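You operate a simulated robot arm through the tools that you are given. There is no shell and no other tool. Be economical: measure what you need, move in short steps, check, and stop when the job is done.

Carry out the task below with a simulated robot arm. There is one attempt and no reset: what you move stays moved.

TASK
Put the butter cup and the roll from the table in the wide steel pot.

It is judged by the outcome, as a careful person would: the job done as asked, and still so three seconds after it is handed in. It fails if anything else is knocked over, pushed out of place, dropped, spilled or broken.

THE ROBOT
A 6-joint arm with a two-finger parallel gripper, fixed in place. Base frame: the origin is at the foot of the arm, x ahead of it, y to its left, z up; the work surface is at about z = 0. Lengths are in mm, angles in rad, forces in N, time in s.
With the tool pointing down near the work surface it reaches from about 140 to 580 mm from the base axis. Its first joint turns from -1.152 to 1.152 rad. Payload 2.1 kg.
Tool frame: the origin (TCP) lies between the finger pads and is the grasp point; the fingertips stand 30 mm ahead of it; z points along the fingers, y is the line along which they close. The gripper opens to 94 mm. The fingers are 28 mm wide and 10 mm thick; the gripper's body (50 by 96 mm) begins 55 mm behind the TCP.
Orientation is told as [roll, pitch, yaw] about the base's x, y, z axes, in that order, counted from this pose: with the fingers straight down and closing along the base's y, the tool's x points along the base's -x, its y along +y and its z along -z.

THE INTERFACE
- The arm moves only by the tool nudge_tool. Its argument "motion" is text: rows parted by semicolons, each of 7 numbers parted by spaces: the finger opening in cm, from 0 to 9.4, then the shift along the base's x, y, z in cm, then the turn, a rotation vector about the base's x, y, z in rad. In form: jaw tx ty tz ax ay az; .... A call has 1 to 8 rows; each row shifts and turns the commanded pose from where the row before left it. A row lasts 0.2 s, in which the tool goes at most 50 mm and 0.15 rad; a call with a longer step from one row to the next is refused whole, and so is a gripper value outside its range. A pose out of reach is approached as far as the arm can. The call stops where the force on the tool passes 40 N (or 10 N more than at its start, if that is more) or the arm is blocked; 0.2 s more then pass. The fingers move at their own pace (about 72 mm/s each) and stop on an object; they squeeze with about 31 N. The grip force told is the motor's: it shows also when the fingers shut on nothing. Time passes only in rows, and 0.2 s behind the last, so rows that do not move let the fingers close. It gives the time, the measured TCP pose, the force on the tool (base axes), the opening and the grip force at its end, in the units of the frame above (readings bear some noise), and new pictures: "show" is both (left out), scene, wrist or none.
- Cameras (640 x 400 px; columns grow to the right, rows downward): "scene" is fixed at [59.8, -383.8, 472.6]; the picture's right is [0.68, -0.73, 0.00], its down [-0.50, -0.47, -0.73] and it looks along [0.53, 0.50, -0.68] (base axes); focal length 214 px, centre (320, 200). "wrist" rides on the gripper at [-37, 0, -58] in the tool frame; the picture's right is [0.00, -1.00, 0.00], its down [0.97, 0.00, -0.24] and it looks along [0.24, 0.00, 0.97] (tool axes); focal length 218 px, centre (320, 200).
- pixel_to_xyz(camera, pixels): there is no depth. For up to 12 entries [column, row, z] of the newest picture of that camera ("zoom" is the newest enlarged one), the place [x, y] in the base frame at which the ray of that pixel passes the height z, good to about 2 mm. No time passes.
- inspect(camera, box): a new picture of the part [left, top, right, bottom] of that camera's present view, enlarged. No time passes.
- job_done(): hands the job in; it is judged then, once.

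Work in short steps. Measure before you move; look again where a grasp or a placing could have gone wrong, and mend it. You have 60 turns and 120 pictures in all, the two below and enlarged ones among them. Open the gripper and draw the arm clear of the work before you hand the job in, unless the task says otherwise; then end with one line.

The tools are called as a command line: name --argument value ..., lists and objects as JSON in quotes. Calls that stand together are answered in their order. nudge_tool: Moves the arm, as the interface text tells. Its arguments: {"type":"object","properties":{"motion":{"type":"string"},"show":{"type":"string","enum":["both","scene","wrist","none"]}},"required":["motion"]} The other tools are called the same way: pixel_to_xyz (camera, pixels) gives the place at which the rays of pixels pass given heights; inspect (camera, box) takes an enlarged picture of a part of a camera's view; job_done () hands the job in.

At the start:

```text
time_s: 0.0
tool_pos: [266.0, -44.0, 397.4]
tcp_rot: [0.001, -0.002, -0.001]
wrist_force: [0.1, 0.0, -0.5]
width: 93.9
finger_force: 0.1
```

scene: 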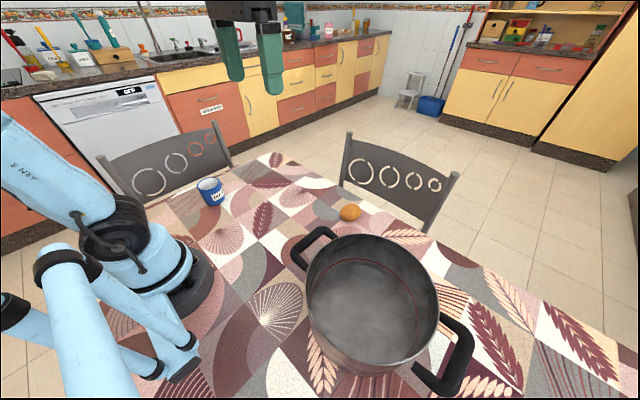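
wrist: 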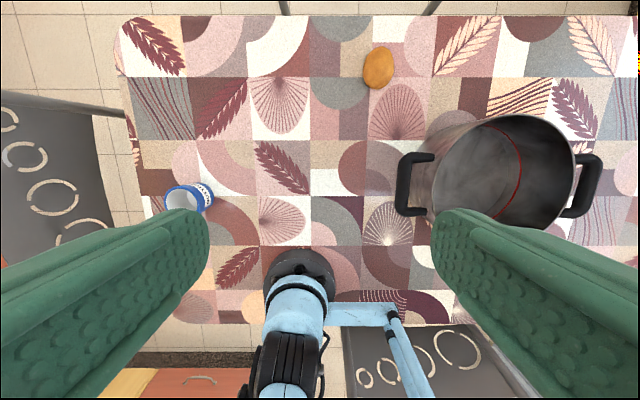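

The blue cup is at scene (210,190), the roll at (350,213) and the pot at (372,300). I'll zoom in on them first.

inspect --camera "scene" --box '[170, 160, 250, 210]'

inspect --camera "wrist" --box '[140, 160, 240, 222]'

inspect --camera "scene" --box '[280, 190, 480, 315]'

pixel_to_xyz --camera "wrist" --pixels '[[183, 200, 60], [205, 195, 0], [183, 200, 0], [363, 68, 20], [396, 68, 20], [379, 47, 20], [379, 88, 20], [420, 160, 100], [575, 150, 100], [500, 115, 100]]'

pixel_to_xyz --camera "scene" --pixels '[[210, 183, 60], [214, 206, 0], [350, 213, 20], [350, 221, 0], [307, 290, 120], [440, 300, 120], [372, 234, 120], [372, 362, 120], [320, 235, 100], [455, 355, 100]]'

```text
8.00 times, centred on (210, 185) of scene
```

zoom: 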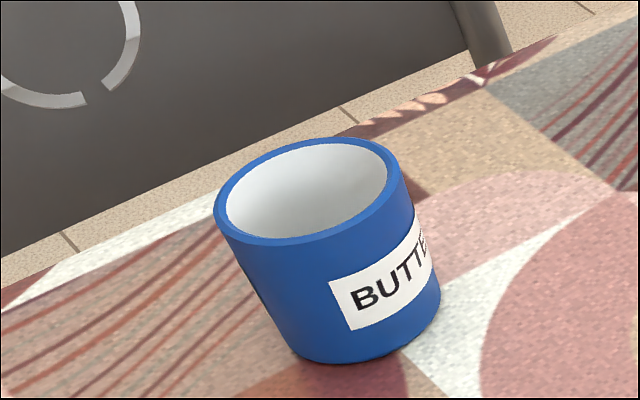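

```text
6.40 times, centred on (190, 191) of wrist
```

zoom: 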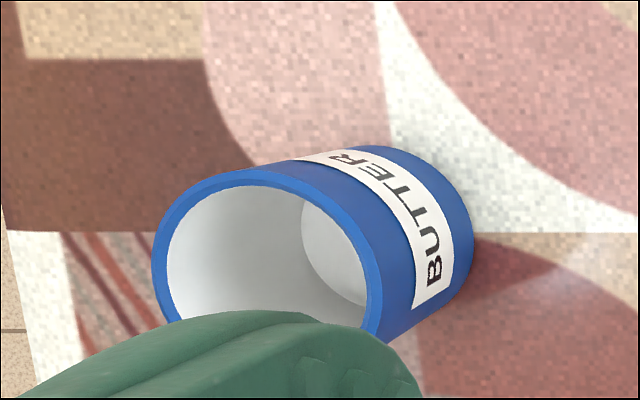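

```text
3.20 times, centred on (380, 252) of scene
```

zoom: 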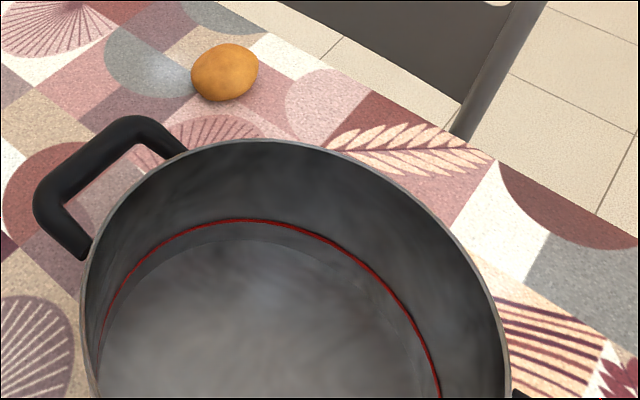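

```text
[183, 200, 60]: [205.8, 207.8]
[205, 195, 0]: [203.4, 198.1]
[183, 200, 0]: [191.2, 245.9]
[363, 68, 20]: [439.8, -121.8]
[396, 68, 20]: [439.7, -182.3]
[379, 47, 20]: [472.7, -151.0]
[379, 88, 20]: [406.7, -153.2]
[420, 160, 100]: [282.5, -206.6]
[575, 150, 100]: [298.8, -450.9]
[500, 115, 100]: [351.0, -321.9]
```

```text
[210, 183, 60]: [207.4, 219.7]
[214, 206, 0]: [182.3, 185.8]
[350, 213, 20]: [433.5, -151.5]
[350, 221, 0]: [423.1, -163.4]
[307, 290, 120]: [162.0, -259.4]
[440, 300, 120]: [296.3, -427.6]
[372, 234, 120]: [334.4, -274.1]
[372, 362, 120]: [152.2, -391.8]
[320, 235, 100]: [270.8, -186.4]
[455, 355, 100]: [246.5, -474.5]
```

Now I'll check heights by cross-referencing both cameras.

pixel_to_xyz --camera "scene" --pixels '[[208.4, 184, 50], [208.4, 184, 70], [214, 198, 0], [197, 186.5, 60], [221.5, 181, 60], [293, 258, 60], [293, 258, 90], [293, 258, 120], [325, 228, 60], [325, 228, 90], [325, 228, 120], [472, 350, 90]]'

pixel_to_xyz --camera "wrist" --pixels '[[397, 210, 60], [397, 210, 90], [397, 210, 120], [402, 155, 60], [402, 155, 90], [402, 155, 120], [182, 202, 50], [182, 202, 70], [205, 194, 0], [601, 160, 90], [576, 165, 110]]'

```text
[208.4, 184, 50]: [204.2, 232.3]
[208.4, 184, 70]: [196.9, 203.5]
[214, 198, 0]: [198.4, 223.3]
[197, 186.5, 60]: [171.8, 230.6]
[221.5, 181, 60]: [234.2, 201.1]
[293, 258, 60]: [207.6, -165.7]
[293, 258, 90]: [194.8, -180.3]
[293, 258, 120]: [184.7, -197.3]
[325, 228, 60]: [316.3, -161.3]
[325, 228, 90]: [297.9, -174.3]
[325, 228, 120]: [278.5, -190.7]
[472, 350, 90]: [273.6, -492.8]
```

```text
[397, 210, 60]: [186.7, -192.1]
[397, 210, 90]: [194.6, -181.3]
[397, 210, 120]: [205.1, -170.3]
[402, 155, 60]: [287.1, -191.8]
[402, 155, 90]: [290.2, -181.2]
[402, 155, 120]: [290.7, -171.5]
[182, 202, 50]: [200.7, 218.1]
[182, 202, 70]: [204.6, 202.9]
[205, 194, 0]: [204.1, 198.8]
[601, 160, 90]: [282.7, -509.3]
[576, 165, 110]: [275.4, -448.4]
```

Cup centre is about (200, 208) with rim z≈65 and ø≈69. The pot centre is about (243, -342), rim z≈120, with handles along y. Moving above the cup.

nudge_tool --motion "9.4 -0.82 3.15 -2.5 0 0 0; 9.4 -0.82 3.15 -2.5 0 0 0; 9.4 -0.82 3.15 -2.5 0 0 0; 9.4 -0.82 3.15 -2.5 0 0 0; 9.4 -0.82 3.15 -2.5 0 0 0; 9.4 -0.82 3.15 -2.5 0 0 0; 9.4 -0.82 3.15 -2.5 0 0 0; 9.4 -0.82 3.15 -2.5 0 0 0"

```text
time_s: 1.8
tool_pos: [199.7, 206.2, 198.1]
tcp_rot: [0.001, -0.002, 0.001]
wrist_force: [-0.2, -0.3, -0.2]
width: 93.9
finger_force: 0.1
```

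scene: 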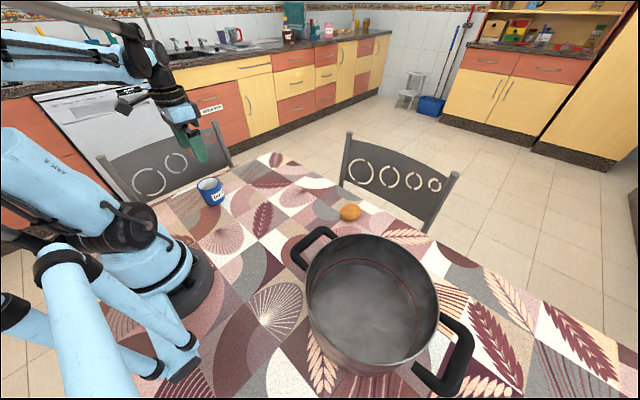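
wrist: 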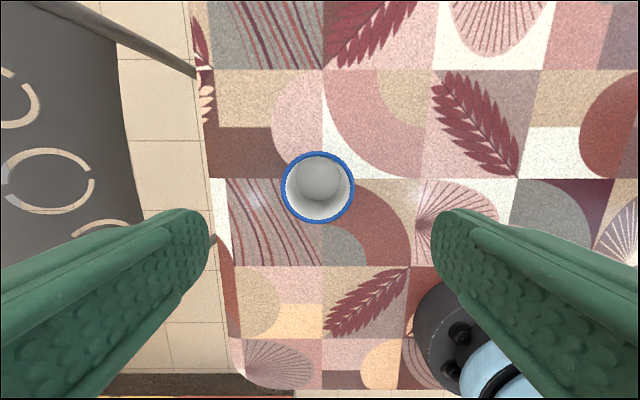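

pixel_to_xyz --camera "wrist" --pixels '[[318, 187, 65], [281, 187, 65], [355, 187, 65], [318, 151, 65], [318, 224, 65], [320, 180, 0], [125, 200, 200], [195, 75, 200]]'

inspect --camera "wrist" --box '[260, 140, 376, 230]'

```text
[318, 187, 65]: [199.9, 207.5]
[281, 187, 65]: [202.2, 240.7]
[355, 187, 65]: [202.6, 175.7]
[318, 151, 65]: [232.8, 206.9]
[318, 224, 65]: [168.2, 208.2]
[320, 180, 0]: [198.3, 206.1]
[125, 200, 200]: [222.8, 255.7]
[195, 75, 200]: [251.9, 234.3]
```

```text
4.44 times, centred on (318, 185) of wrist
```

zoom: 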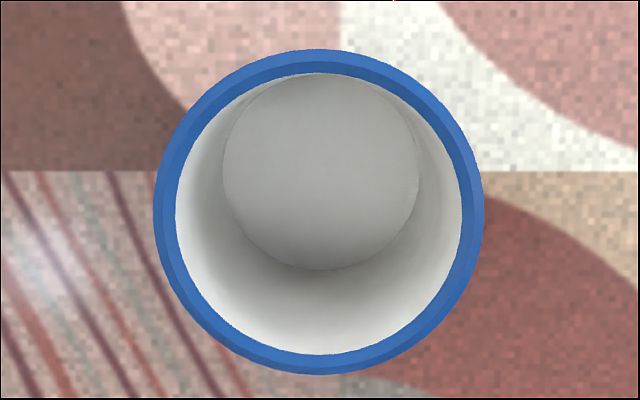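

Cup centre is (200, 208) and ø65, well centred between the fingers. Descending, then closing.

nudge_tool --motion "9.4 0 0.15 -4 0 0 0; 9.4 0 0 -4 0 0 0; 9.4 0 0 -4 0 0 0; 9.4 0 0 -2.5 0 0 0; 9.4 0 0 -1.8 0 0 0; 9.4 0 0 0 0 0 0"

nudge_tool --motion "6 0 0 0 0 0 0; 6 0 0 0 0 0 0; 5 0 0 0 0 0 0; 5 0 0 0 0 0 0"

```text
time_s: 3.2
tool_pos: [200.0, 207.7, 36.6]
tcp_rot: [0.0, -0.004, 0.001]
wrist_force: [-0.6, 0.0, 1.0]
width: 94.0
finger_force: 0.0
```

scene: 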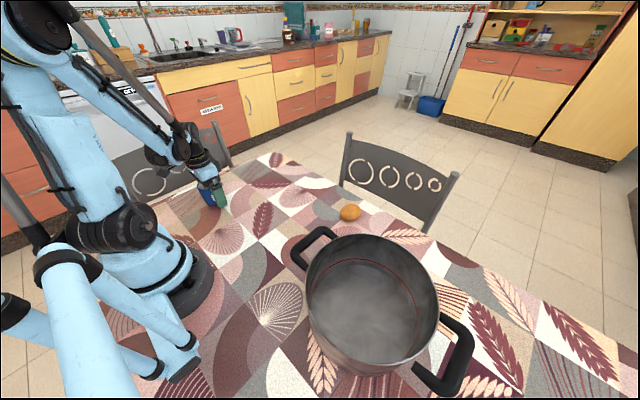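
wrist: 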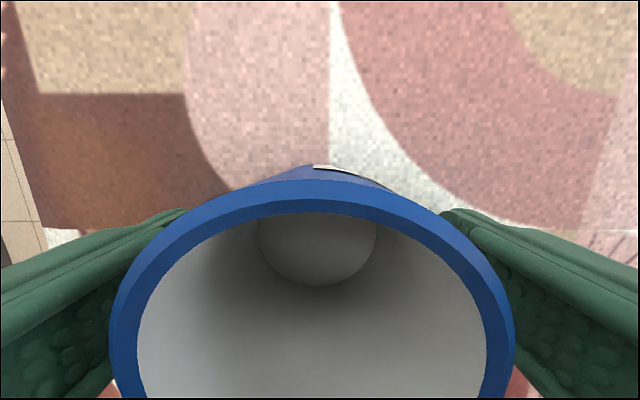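

```text
time_s: 4.2
tool_pos: [201.4, 209.5, 35.8]
tcp_rot: [0.001, -0.001, -0.001]
wrist_force: [0.1, 0.8, -0.3]
width: 66.4
finger_force: 30.6
```

scene: 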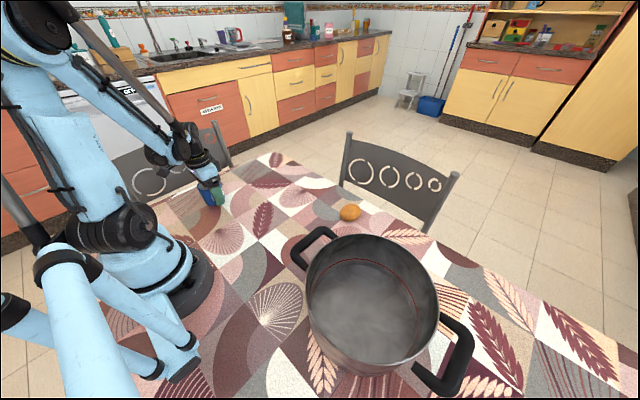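
wrist: 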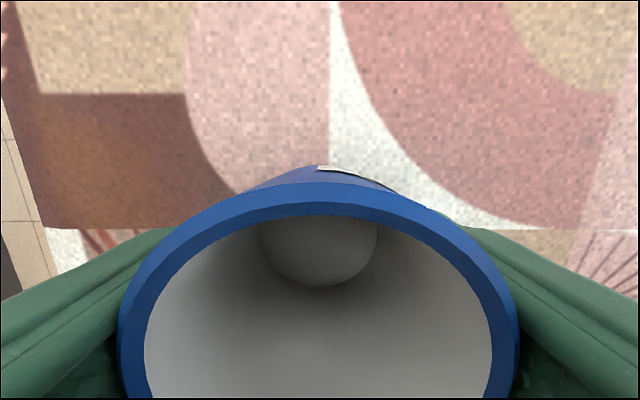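

Gripped at 66 mm. Lifting.

nudge_tool --motion "4 0 0 3 0 0 0; 4 0 0 4 0 0 0; 4 0 0 4 0 0 0; 4 0 0 4 0 0 0; 4 0.7 0 4 0 0 0; 4 1 -4 0 0 0 0; 4 1 -4 0 0 0 0; 4 1 -4 0 0 0 0" --show "scene"

nudge_tool --motion "4 1 -4.5 0 0 0 0; 4 0.5 -4.5 0 0 0 0; 4 0 -4.5 0 0 0 0; 4 0 -4.5 0 0 0 0; 4 0 -4.5 0 0 0 0; 4 0 -4.5 0 0 0 0; 4 0 -4 0 0 0 0; 4 0 0 0 0 0 0"

```text
time_s: 6.0
tool_pos: [235.7, 86.2, 222.7]
tcp_rot: [0.0, -0.003, 0.001]
wrist_force: [0.2, -0.9, -1.4]
width: 66.6
finger_force: 30.8
```

scene: 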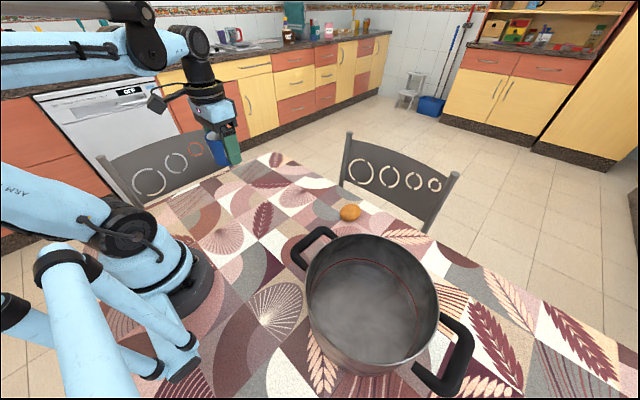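

```text
time_s: 7.8
tool_pos: [249.1, -222.7, 224.5]
tcp_rot: [0.001, -0.002, 0.001]
wrist_force: [1.0, -0.2, -1.4]
width: 66.5
finger_force: 31.1
```

scene: 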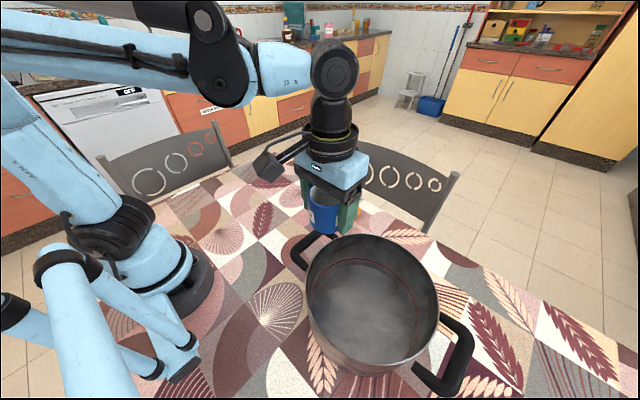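
wrist: 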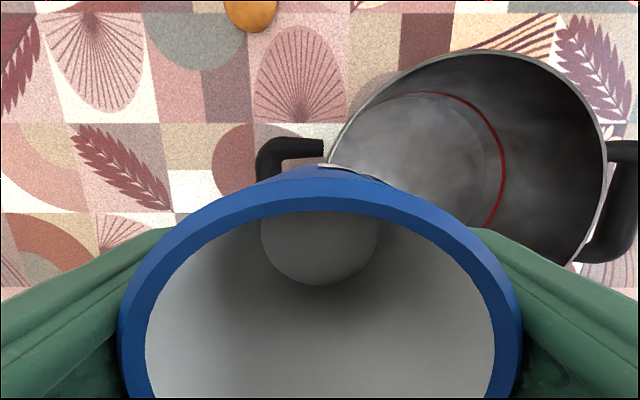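

inspect --camera "scene" --box '[284, 220, 476, 340]'

inspect --camera "scene" --box '[284, 280, 476, 400]'

pixel_to_xyz --camera "wrist" --pixels '[[470, 50, 110], [470, 50, 120], [470, 50, 130], [606, 160, 110], [606, 160, 120], [606, 160, 130], [575, 266, 110], [575, 266, 120], [575, 266, 130], [327, 163, 120], [590, 102, 120]]'

```text
3.33 times, centred on (380, 280) of scene
```

zoom: 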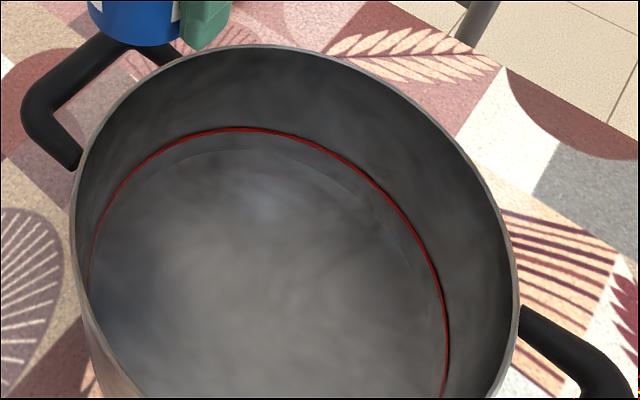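

```text
3.33 times, centred on (380, 340) of scene
```

zoom: 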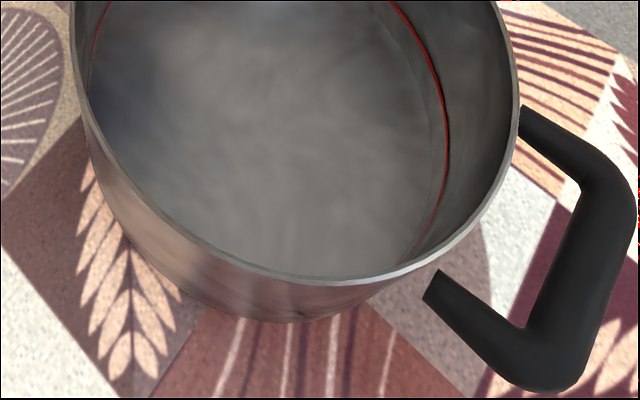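

```text
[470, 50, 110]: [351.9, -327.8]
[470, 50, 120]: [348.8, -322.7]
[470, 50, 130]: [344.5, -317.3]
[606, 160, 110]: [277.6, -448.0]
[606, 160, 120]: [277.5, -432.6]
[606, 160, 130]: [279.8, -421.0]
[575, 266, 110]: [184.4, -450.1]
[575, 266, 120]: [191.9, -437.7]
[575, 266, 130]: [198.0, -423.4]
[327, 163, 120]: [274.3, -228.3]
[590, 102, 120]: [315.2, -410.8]
```

pixel_to_xyz --camera "scene" --pixels '[[305, 278.5, 110], [363.5, 234, 110], [439.7, 310, 110], [389, 365, 110], [305, 278.5, 120], [363.5, 234, 120], [439.7, 310, 120], [389, 365, 120]]'

```text
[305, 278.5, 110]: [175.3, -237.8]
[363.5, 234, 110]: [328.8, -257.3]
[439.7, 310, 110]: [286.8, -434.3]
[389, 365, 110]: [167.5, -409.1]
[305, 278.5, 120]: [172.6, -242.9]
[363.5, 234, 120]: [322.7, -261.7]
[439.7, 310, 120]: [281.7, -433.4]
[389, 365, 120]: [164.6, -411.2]
```

inspect --camera "scene" --box '[240, 100, 400, 240]'

```text
2.86 times, centred on (320, 170) of scene
```

zoom: 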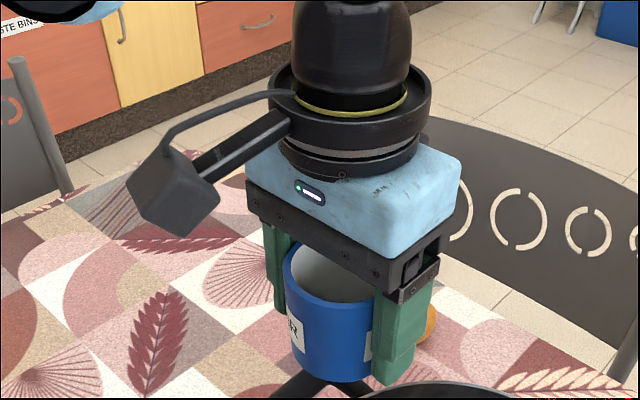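

pixel_to_xyz --camera "scene" --pixels '[[273, 182, 260], [273, 182, 280], [273, 182, 300], [273, 182, 320], [252.5, 167, 300], [252.5, 167, 320]]'

```text
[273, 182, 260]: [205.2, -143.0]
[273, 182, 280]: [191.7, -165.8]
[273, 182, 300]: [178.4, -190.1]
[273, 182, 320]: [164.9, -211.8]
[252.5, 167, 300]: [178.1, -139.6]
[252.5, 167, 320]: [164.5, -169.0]
```

Best fit for the pot is centre (241,-333), rim z≈120, outer r≈110. The bracket box on the gripper sits on its -x side, so I'll place the cup on the +x side of the pot, at (281,-333).

nudge_tool --motion "4 1.07 -3.67 0 0 0 0; 4 1.07 -3.67 0 0 0 0; 4 1.07 -3.67 0 0 0 0; 4 0 0 -3 0 0 0; 4 0 0 -3 0 0 0; 4 0 0 0 0 0 0"

```text
time_s: 9.2
tool_pos: [286.6, -338.0, 166.7]
tcp_rot: [-0.001, -0.002, 0.001]
wrist_force: [0.1, 0.3, -1.3]
width: 66.6
finger_force: 31.0
```

scene: 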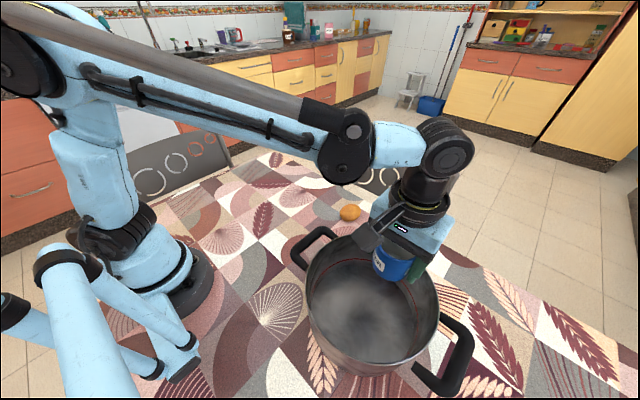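
wrist: 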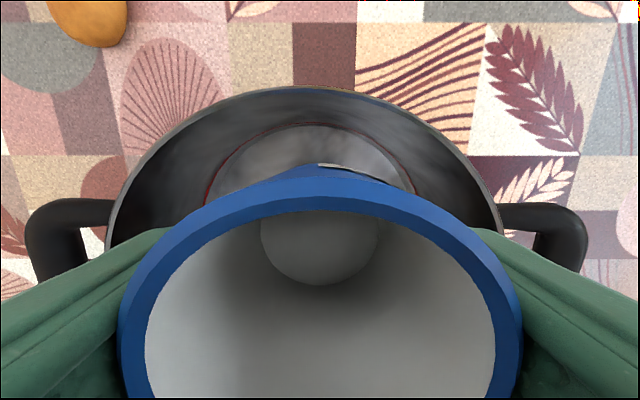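

pixel_to_xyz --camera "wrist" --pixels '[[310, 87, 120], [108, 235, 120], [500, 215, 120], [25, 240, 90], [588, 240, 90]]'

```text
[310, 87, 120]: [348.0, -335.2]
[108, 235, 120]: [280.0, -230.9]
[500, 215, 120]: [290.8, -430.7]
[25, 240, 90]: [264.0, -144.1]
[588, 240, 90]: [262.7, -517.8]
```

nudge_tool --motion "4 -0.6 0.5 -2 0 0 0; 4 0 0 -3 0 0 0; 4 0 0 -3 0 0 0; 4 0 0 -2.5 0 0 0; 4 0 0 0 0 0 0"

```text
time_s: 10.4
tool_pos: [279.4, -327.7, 59.0]
tcp_rot: [0.0, -0.003, 0.001]
wrist_force: [-0.4, 0.8, -1.1]
width: 66.4
finger_force: 30.3
```

scene: 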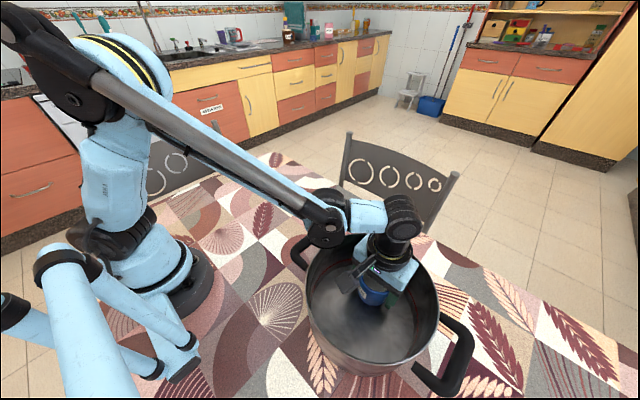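
wrist: 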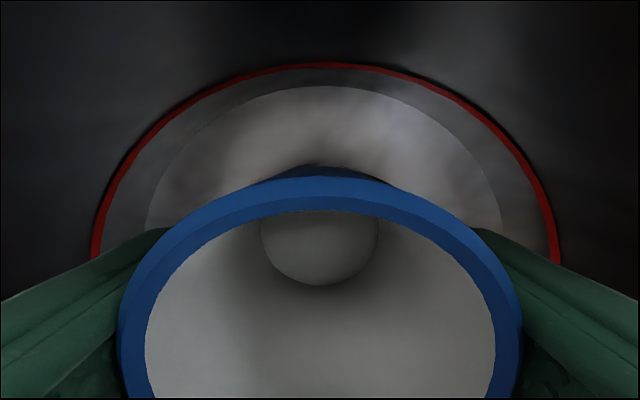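

nudge_tool --motion "4 0 0 -0.8 0 0 0; 4 0 0 -0.4 0 0 0; 4 0 0 0 0 0 0" --show "none"

nudge_tool --motion "4 0 0 -0.3 0 0 0; 4 0 0 0 0 0 0" --show "wrist"

```text
time_s: 11.2
tool_pos: [278.7, -327.1, 47.4]
tcp_rot: [-0.001, -0.002, 0.001]
wrist_force: [-0.1, 0.2, -0.5]
width: 66.5
finger_force: 31.0
```

```text
time_s: 11.8
tool_pos: [279.4, -327.6, 43.9]
tcp_rot: [0.001, -0.002, 0.001]
wrist_force: [0.4, 0.0, -1.0]
width: 66.4
finger_force: 30.4
```

wrist: 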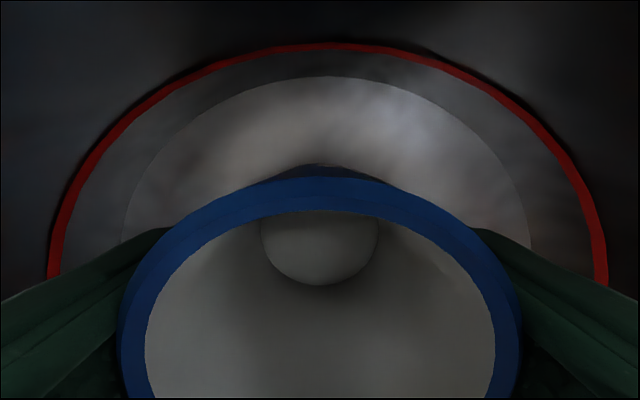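

nudge_tool --motion "4 0 0 -0.25 0 0 0; 4 0 0 0 0 0 0" --show "none"

nudge_tool --motion "4 0 0 -0.2 0 0 0; 4 0 0 0 0 0 0" --show "none"

```text
time_s: 12.4
tool_pos: [279.8, -326.5, 42.1]
tcp_rot: [0.0, -0.001, 0.0]
wrist_force: [-0.6, 0.3, -1.2]
width: 66.9
finger_force: 31.3
```

```text
time_s: 13.0
tool_pos: [278.6, -326.2, 40.6]
tcp_rot: [0.0, -0.002, 0.002]
wrist_force: [-0.1, 3.3, 25.4]
width: 66.4
finger_force: 31.4
```

Contact with the pot floor at z≈41. Releasing and rising.

nudge_tool --motion "4 0 0 0.1 0 0 0; 8.5 0 0 0 0 0 0; 8.5 0 0 0 0 0 0; 8.5 0 0 2 0 0 0; 8.5 0 0 4 0 0 0; 8.5 0 0 4 0 0 0; 8.5 0 0 4 0 0 0; 8.5 0 0 4 0 0 0"

```text
time_s: 14.8
tool_pos: [282.5, -328.9, 220.8]
tcp_rot: [-0.001, -0.002, 0.002]
wrist_force: [-0.1, -1.4, 0.6]
width: 85.1
finger_force: 0.0
```

scene: 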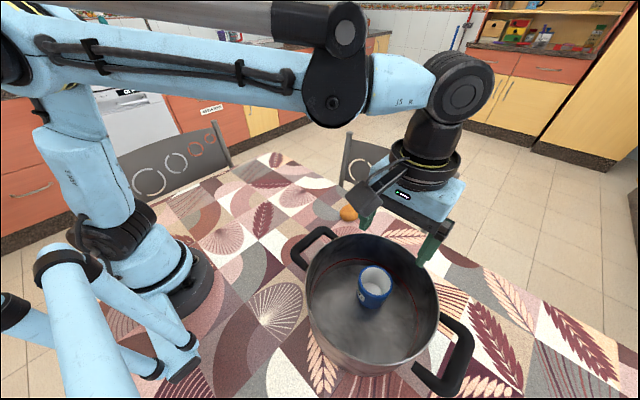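
wrist: 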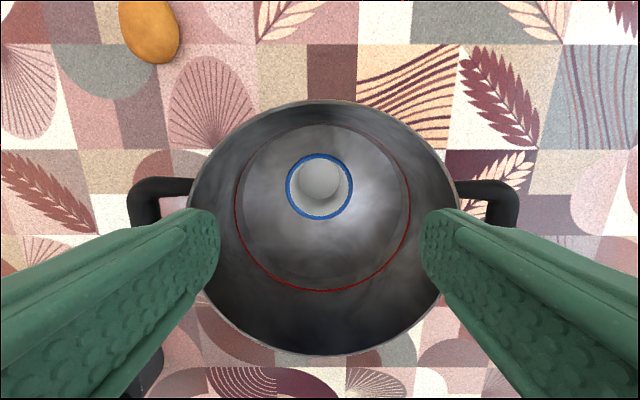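

The cup stands in the pot. Next, the roll near (435,-152): moving above it.

nudge_tool --motion "9.4 2.8 3.4 0 0 0 0; 9.4 2.8 3.4 0 0 0 0; 9.4 2.8 3.4 0 0 0 0; 9.4 2.8 3.4 0 0 0 0; 9.4 2.8 3.4 0 0 0 0; 9.4 0 0 -4 0 0 0; 9.4 0 0 0 0 0 0"

```text
time_s: 16.4
tool_pos: [415.9, -157.8, 182.5]
tcp_rot: [-0.001, -0.002, 0.0]
wrist_force: [0.2, 0.4, -0.1]
width: 94.0
finger_force: 0.1
```

scene: 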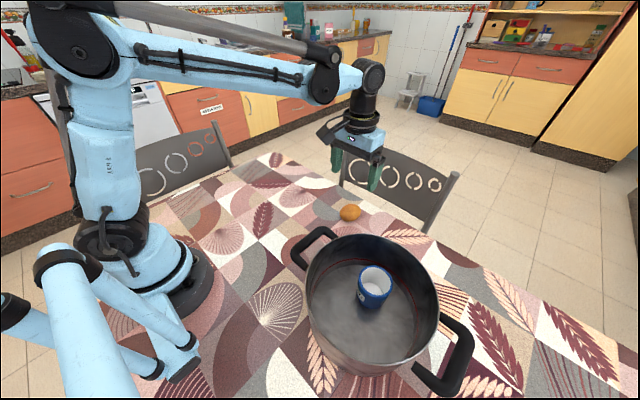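
wrist: 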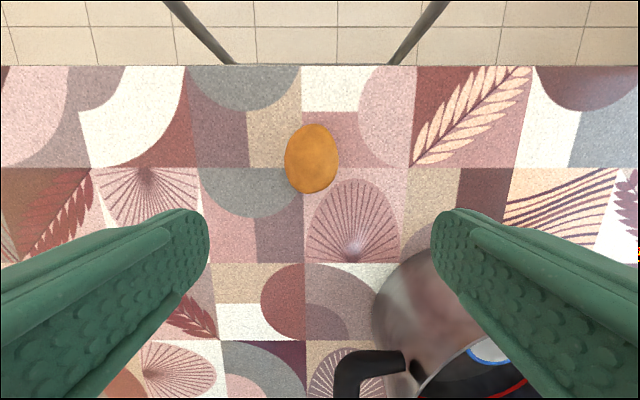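

pixel_to_xyz --camera "wrist" --pixels '[[311, 158, 20], [284, 158, 20], [339, 158, 20], [311, 123, 20], [311, 193, 20], [195, 10, 100], [440, 10, 100]]'

inspect --camera "scene" --box '[320, 190, 384, 230]'

inspect --camera "wrist" --box '[262, 110, 362, 205]'

```text
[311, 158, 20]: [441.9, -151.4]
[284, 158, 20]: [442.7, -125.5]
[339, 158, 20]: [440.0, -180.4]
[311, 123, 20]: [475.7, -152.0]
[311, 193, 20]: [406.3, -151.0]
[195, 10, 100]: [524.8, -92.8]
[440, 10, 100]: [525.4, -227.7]
```

```text
10.00 times, centred on (352, 210) of scene
```

zoom: 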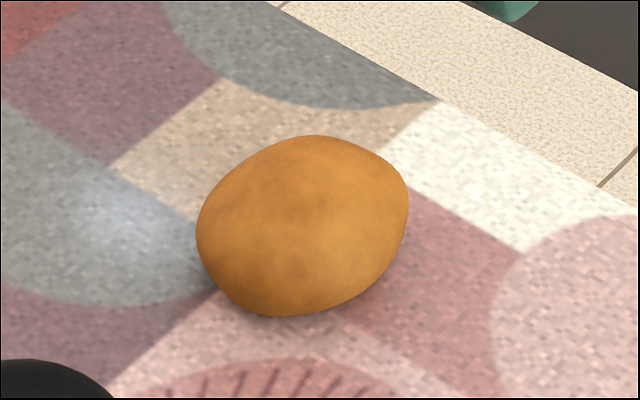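

```text
4.21 times, centred on (312, 158) of wrist
```

zoom: 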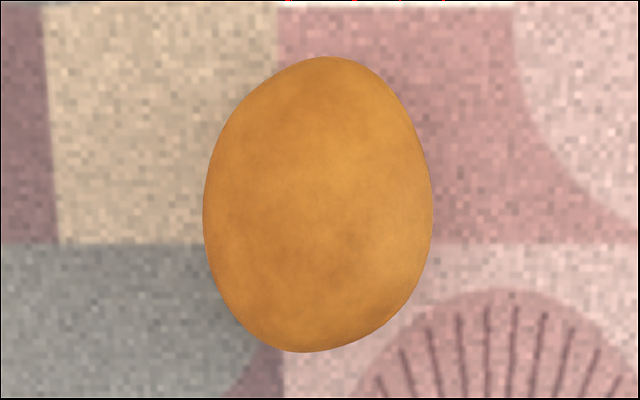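

Roll centre is ~(438,-152), 55 wide along y and 68 along x. Descending to grasp along y.

nudge_tool --motion "9.4 2.2 0.6 0 0 0 0; 9.4 0 0 -4 0 0 0; 9.4 0 0 -4 0 0 0; 9.4 0 0 -3.5 0 0 0; 9.4 0 0 -2 0 0 0; 9.4 0 0 -1.1 0 0 0; 9.4 0 0 0 0 0 0"

```text
time_s: 18.0
tool_pos: [442.2, -148.3, 34.7]
tcp_rot: [0.001, -0.002, 0.0]
wrist_force: [0.4, -0.5, 0.1]
width: 93.8
finger_force: 0.1
```

scene: 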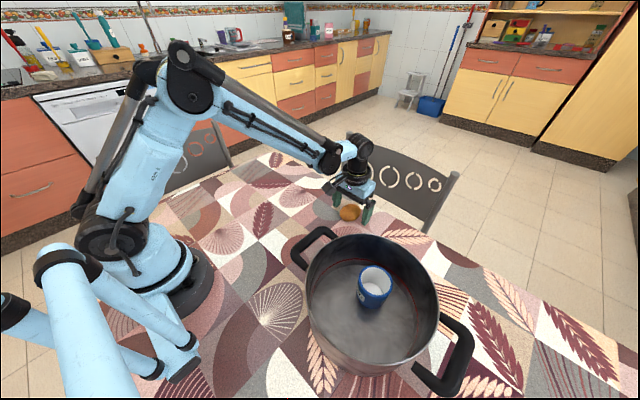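
wrist: 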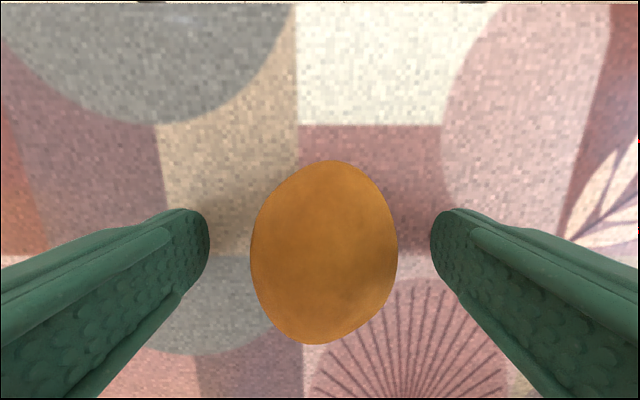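

Roll is centred between the fingers. Closing.

nudge_tool --motion "5 0 0 0 0 0 0; 4 0 0 0 0 0 0; 4 0 0 0 0 0 0; 4 0 0 0 0 0 0"

```text
time_s: 19.0
tool_pos: [442.8, -147.5, 33.4]
tcp_rot: [-0.001, -0.003, 0.0]
wrist_force: [0.3, 0.2, 0.1]
width: 54.2
finger_force: 31.1
```

scene: 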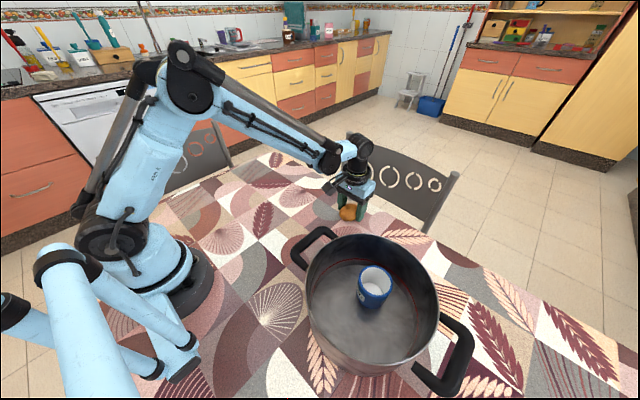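
wrist: 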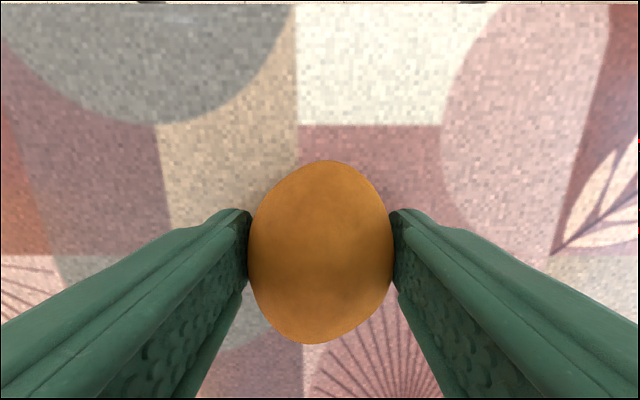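

Holding the roll at 54 mm. Lifting, then moving above the pot's -x side.

nudge_tool --motion "4 0 0 3 0 0 0; 4 0 0 4 0 0 0; 4 0 0 4 0 0 0; 4 0 0 4 0 0 0; 4 0 0 3.5 0 0 0; 4 0 0 0 0 0 0" --show "wrist"

nudge_tool --motion "4 -3.47 -2.66 0 0 0 0; 4 -3.47 -2.66 0 0 0 0; 4 -3.47 -2.66 0 0 0 0; 4 -3.47 -2.66 0 0 0 0; 4 -3.47 -2.66 0 0 0 0; 4 -3.47 -2.66 0 0 0 0; 4 -3.47 -2.66 0 0 0 0; 4 0 0 0 0 0 0"

```text
time_s: 20.4
tool_pos: [439.5, -152.1, 219.4]
tcp_rot: [-0.001, -0.003, -0.002]
wrist_force: [0.5, -0.1, 0.0]
width: 54.2
finger_force: 30.7
```

wrist: 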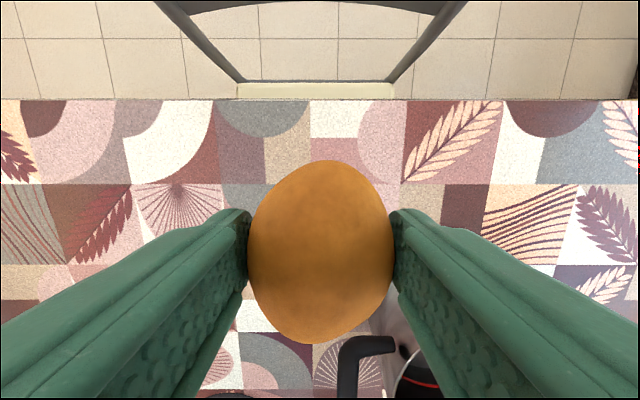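

```text
time_s: 22.2
tool_pos: [198.9, -335.3, 218.3]
tcp_rot: [0.001, -0.004, 0.001]
wrist_force: [0.5, 0.7, -0.6]
width: 54.1
finger_force: 31.1
```

scene: 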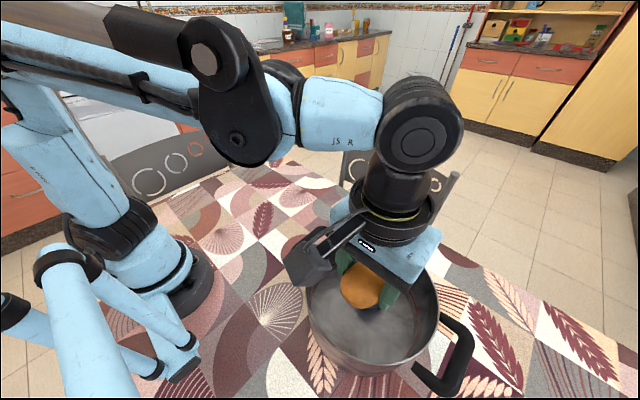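
wrist: 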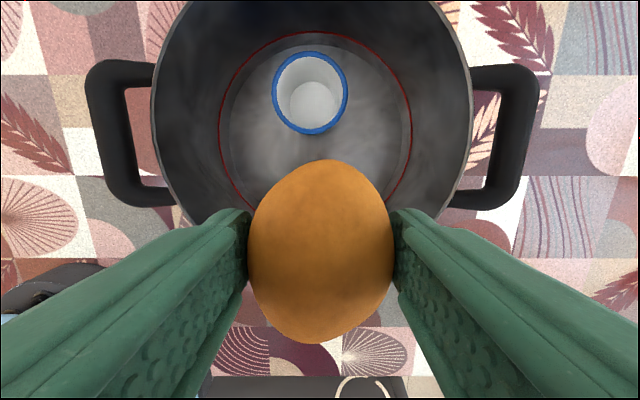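

nudge_tool --motion "4 0.4 0.3 -3 0 0 0; 4 0 0 -4 0 0 0; 4 0 0 -4 0 0 0; 4 0 0 0 0 0 0" --show "both"

inspect --camera "scene" --box '[270, 180, 462, 300]'

```text
time_s: 23.2
tool_pos: [204.5, -334.7, 107.6]
tcp_rot: [0.001, -0.002, 0.0]
wrist_force: [1.0, -1.1, 0.4]
width: 54.0
finger_force: 31.1
```

scene: 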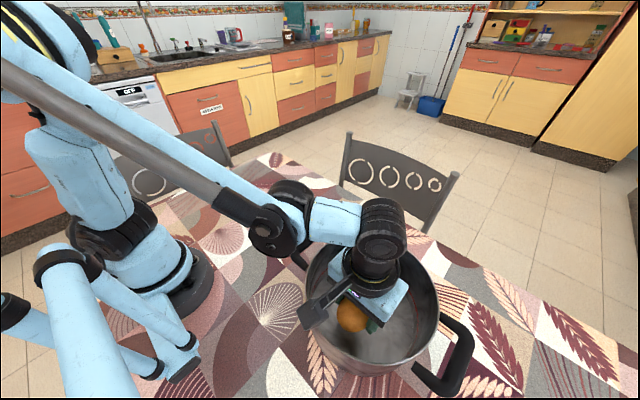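
wrist: 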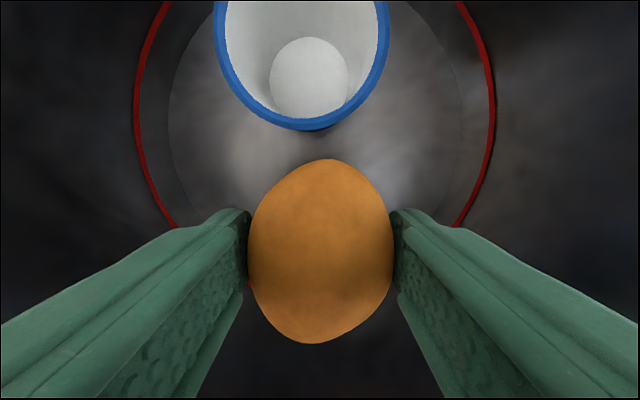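

```text
3.33 times, centred on (366, 240) of scene
```

zoom: 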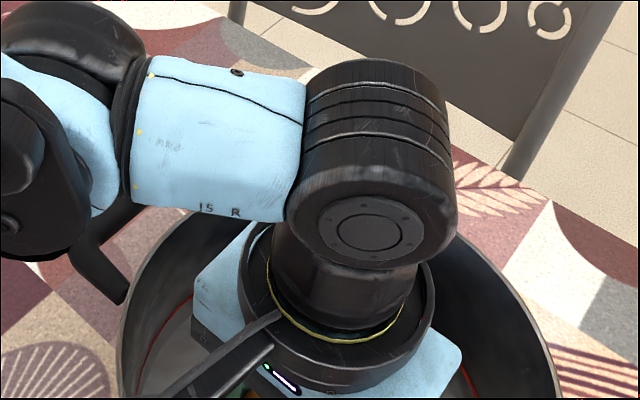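

inspect --camera "scene" --box '[280, 265, 408, 345]'

pixel_to_xyz --camera "scene" --pixels '[[318, 330, 160], [318, 330, 180], [318, 330, 200], [298, 310, 180], [298, 310, 200], [328, 310, 200]]'

```text
5.00 times, centred on (344, 305) of scene
```

zoom: 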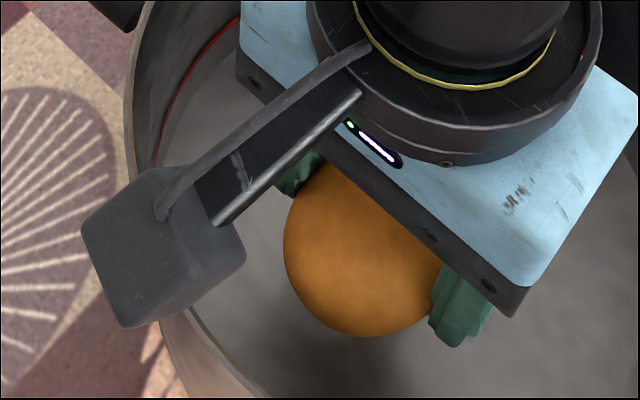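

```text
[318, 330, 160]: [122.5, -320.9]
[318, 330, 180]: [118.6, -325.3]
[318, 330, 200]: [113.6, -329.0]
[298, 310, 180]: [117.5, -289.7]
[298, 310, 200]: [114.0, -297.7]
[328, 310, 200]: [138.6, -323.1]
```

The bracket box is ~85 mm above the TCP, so TCP z≈51 keeps it clear of the rim. Lowering in steps.

nudge_tool --motion "4 0 0 -2 0 0 0; 4 0 0 -1.5 0 0 0; 4 0 0 0 0 0 0"

inspect --camera "scene" --box '[280, 280, 408, 360]'

```text
time_s: 24.0
tool_pos: [203.5, -334.0, 73.6]
tcp_rot: [0.002, -0.001, -0.001]
wrist_force: [-0.6, -0.3, -0.1]
width: 54.2
finger_force: 30.8
```

scene: 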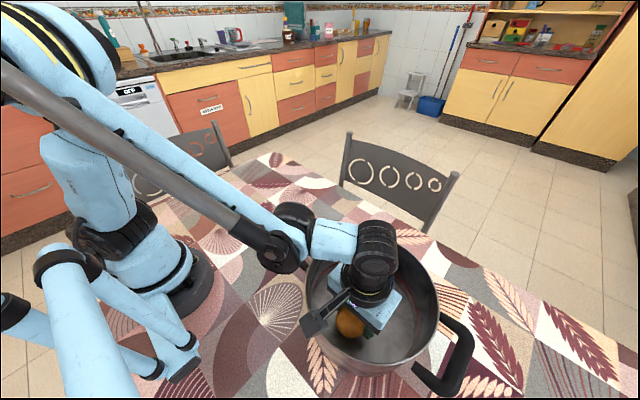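
wrist: 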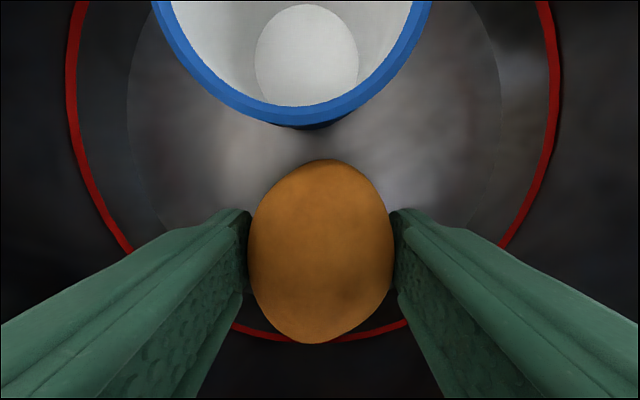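

```text
5.00 times, centred on (344, 320) of scene
```

zoom: 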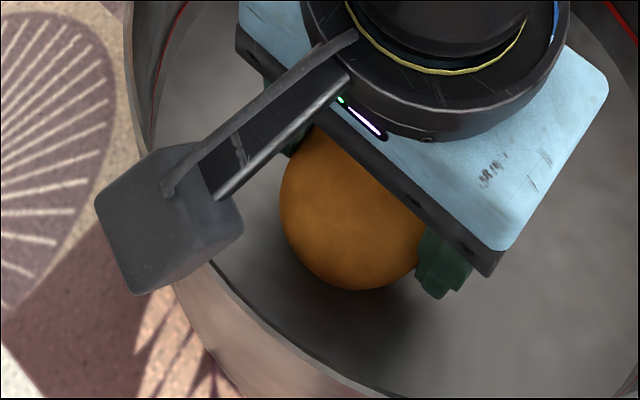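

nudge_tool --motion "4 0.3 0 -1.2 0 0 0; 4 0 0 -1 0 0 0; 4 0 0 0 0 0 0"

inspect --camera "scene" --box '[280, 280, 408, 360]'

```text
time_s: 24.8
tool_pos: [206.8, -333.8, 52.6]
tcp_rot: [0.0, -0.002, 0.001]
wrist_force: [-0.1, -0.4, -1.3]
width: 54.0
finger_force: 31.1
```

scene: 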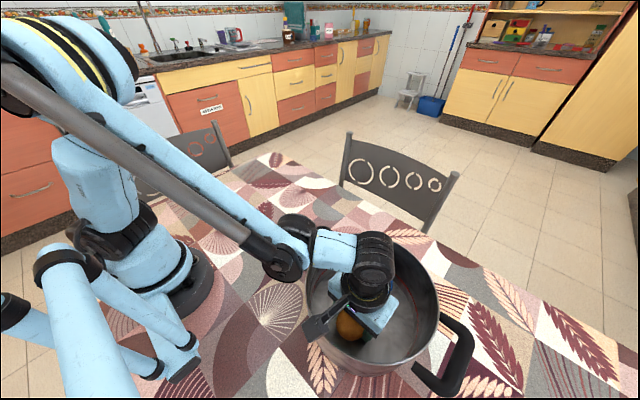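
wrist: 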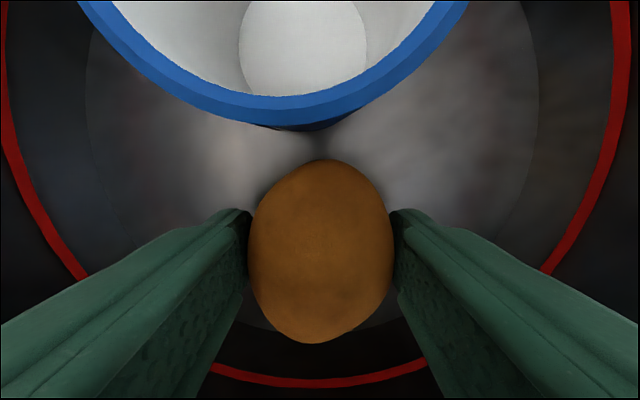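

```text
5.00 times, centred on (344, 320) of scene
```

zoom: 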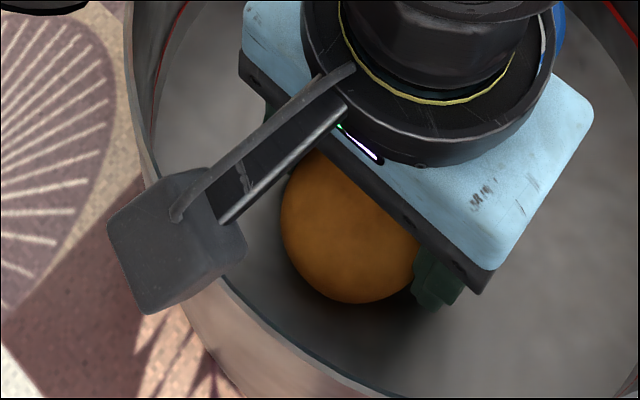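

Low enough (about 12 mm above the floor). Opening and rising.

nudge_tool --motion "7.5 0 0 0 0 0 0; 8 0 0 0 0 0 0; 8 0 0 0 0 0 0; 8 0 0 3 0 0 0; 8 0 0 4 0 0 0; 8 0 0 4 0 0 0; 8 0 0 4 0 0 0; 8 0 0 4 0 0 0"

nudge_tool --motion "8 1 4.5 0.5 0 0 0; 8 1 4.5 0.5 0 0 0; 8 1 4.5 0.5 0 0 0; 8 1 4.5 0.5 0 0 0; 8 1 4.5 0.5 0 0 0; 8 1 4.5 0.5 0 0 0; 8 0 0 0 0 0 0"

inspect --camera "scene" --box '[280, 220, 480, 345]'

```text
time_s: 26.6
tool_pos: [204.1, -331.9, 246.6]
tcp_rot: [-0.001, -0.002, 0.001]
wrist_force: [-0.1, -0.6, 0.0]
width: 80.0
finger_force: 0.0
```

scene: 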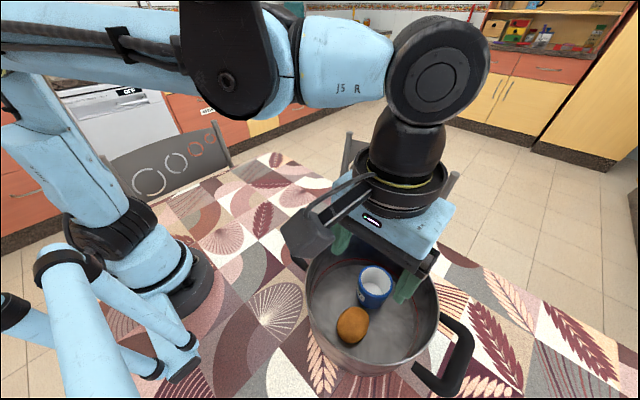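
wrist: 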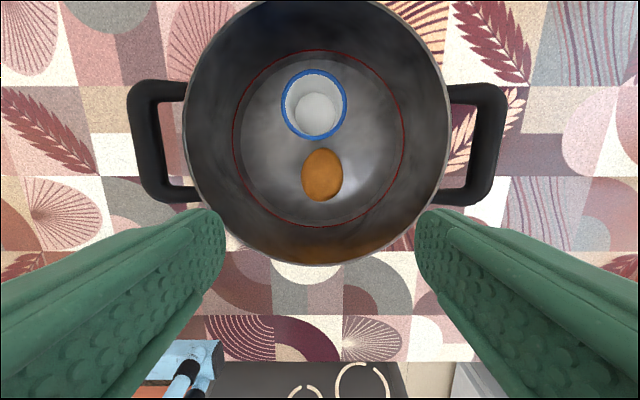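

```text
time_s: 28.2
tool_pos: [266.1, -60.8, 270.1]
tcp_rot: [0.0, -0.002, 0.001]
wrist_force: [-0.5, 0.0, -1.1]
width: 80.1
finger_force: 0.1
```

scene: 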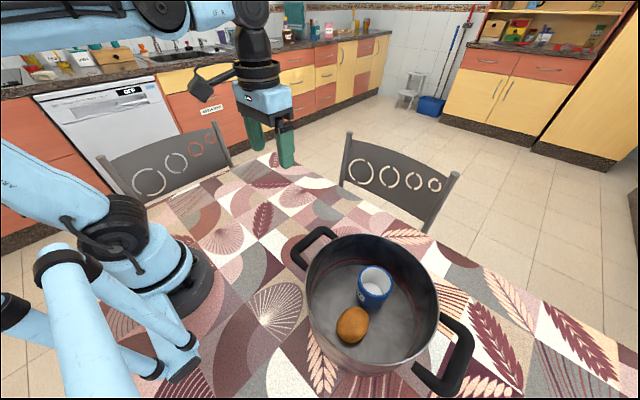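
wrist: 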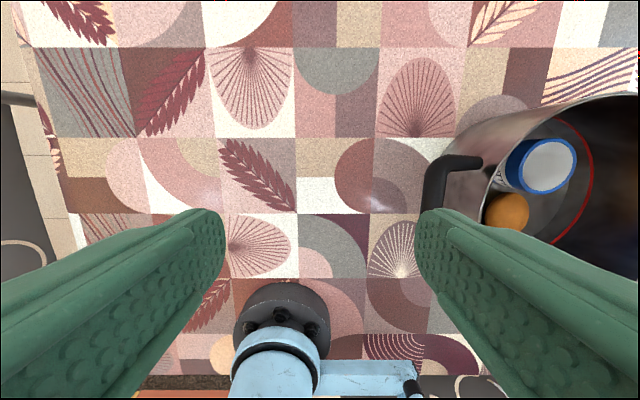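

```text
3.20 times, centred on (380, 282) of scene
```

zoom: 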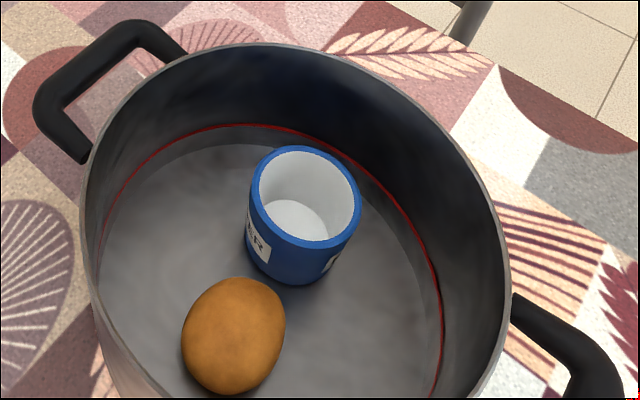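

The cup stands upright and the roll lies beside it on the pot floor. The pot hasn't moved, and the open gripper is clear, so I'm handing in.

job_done

```text
The job is handed in.
```

The butter cup and the roll are both in the wide steel pot; the cup is upright, and the pot and everything else are where they were.
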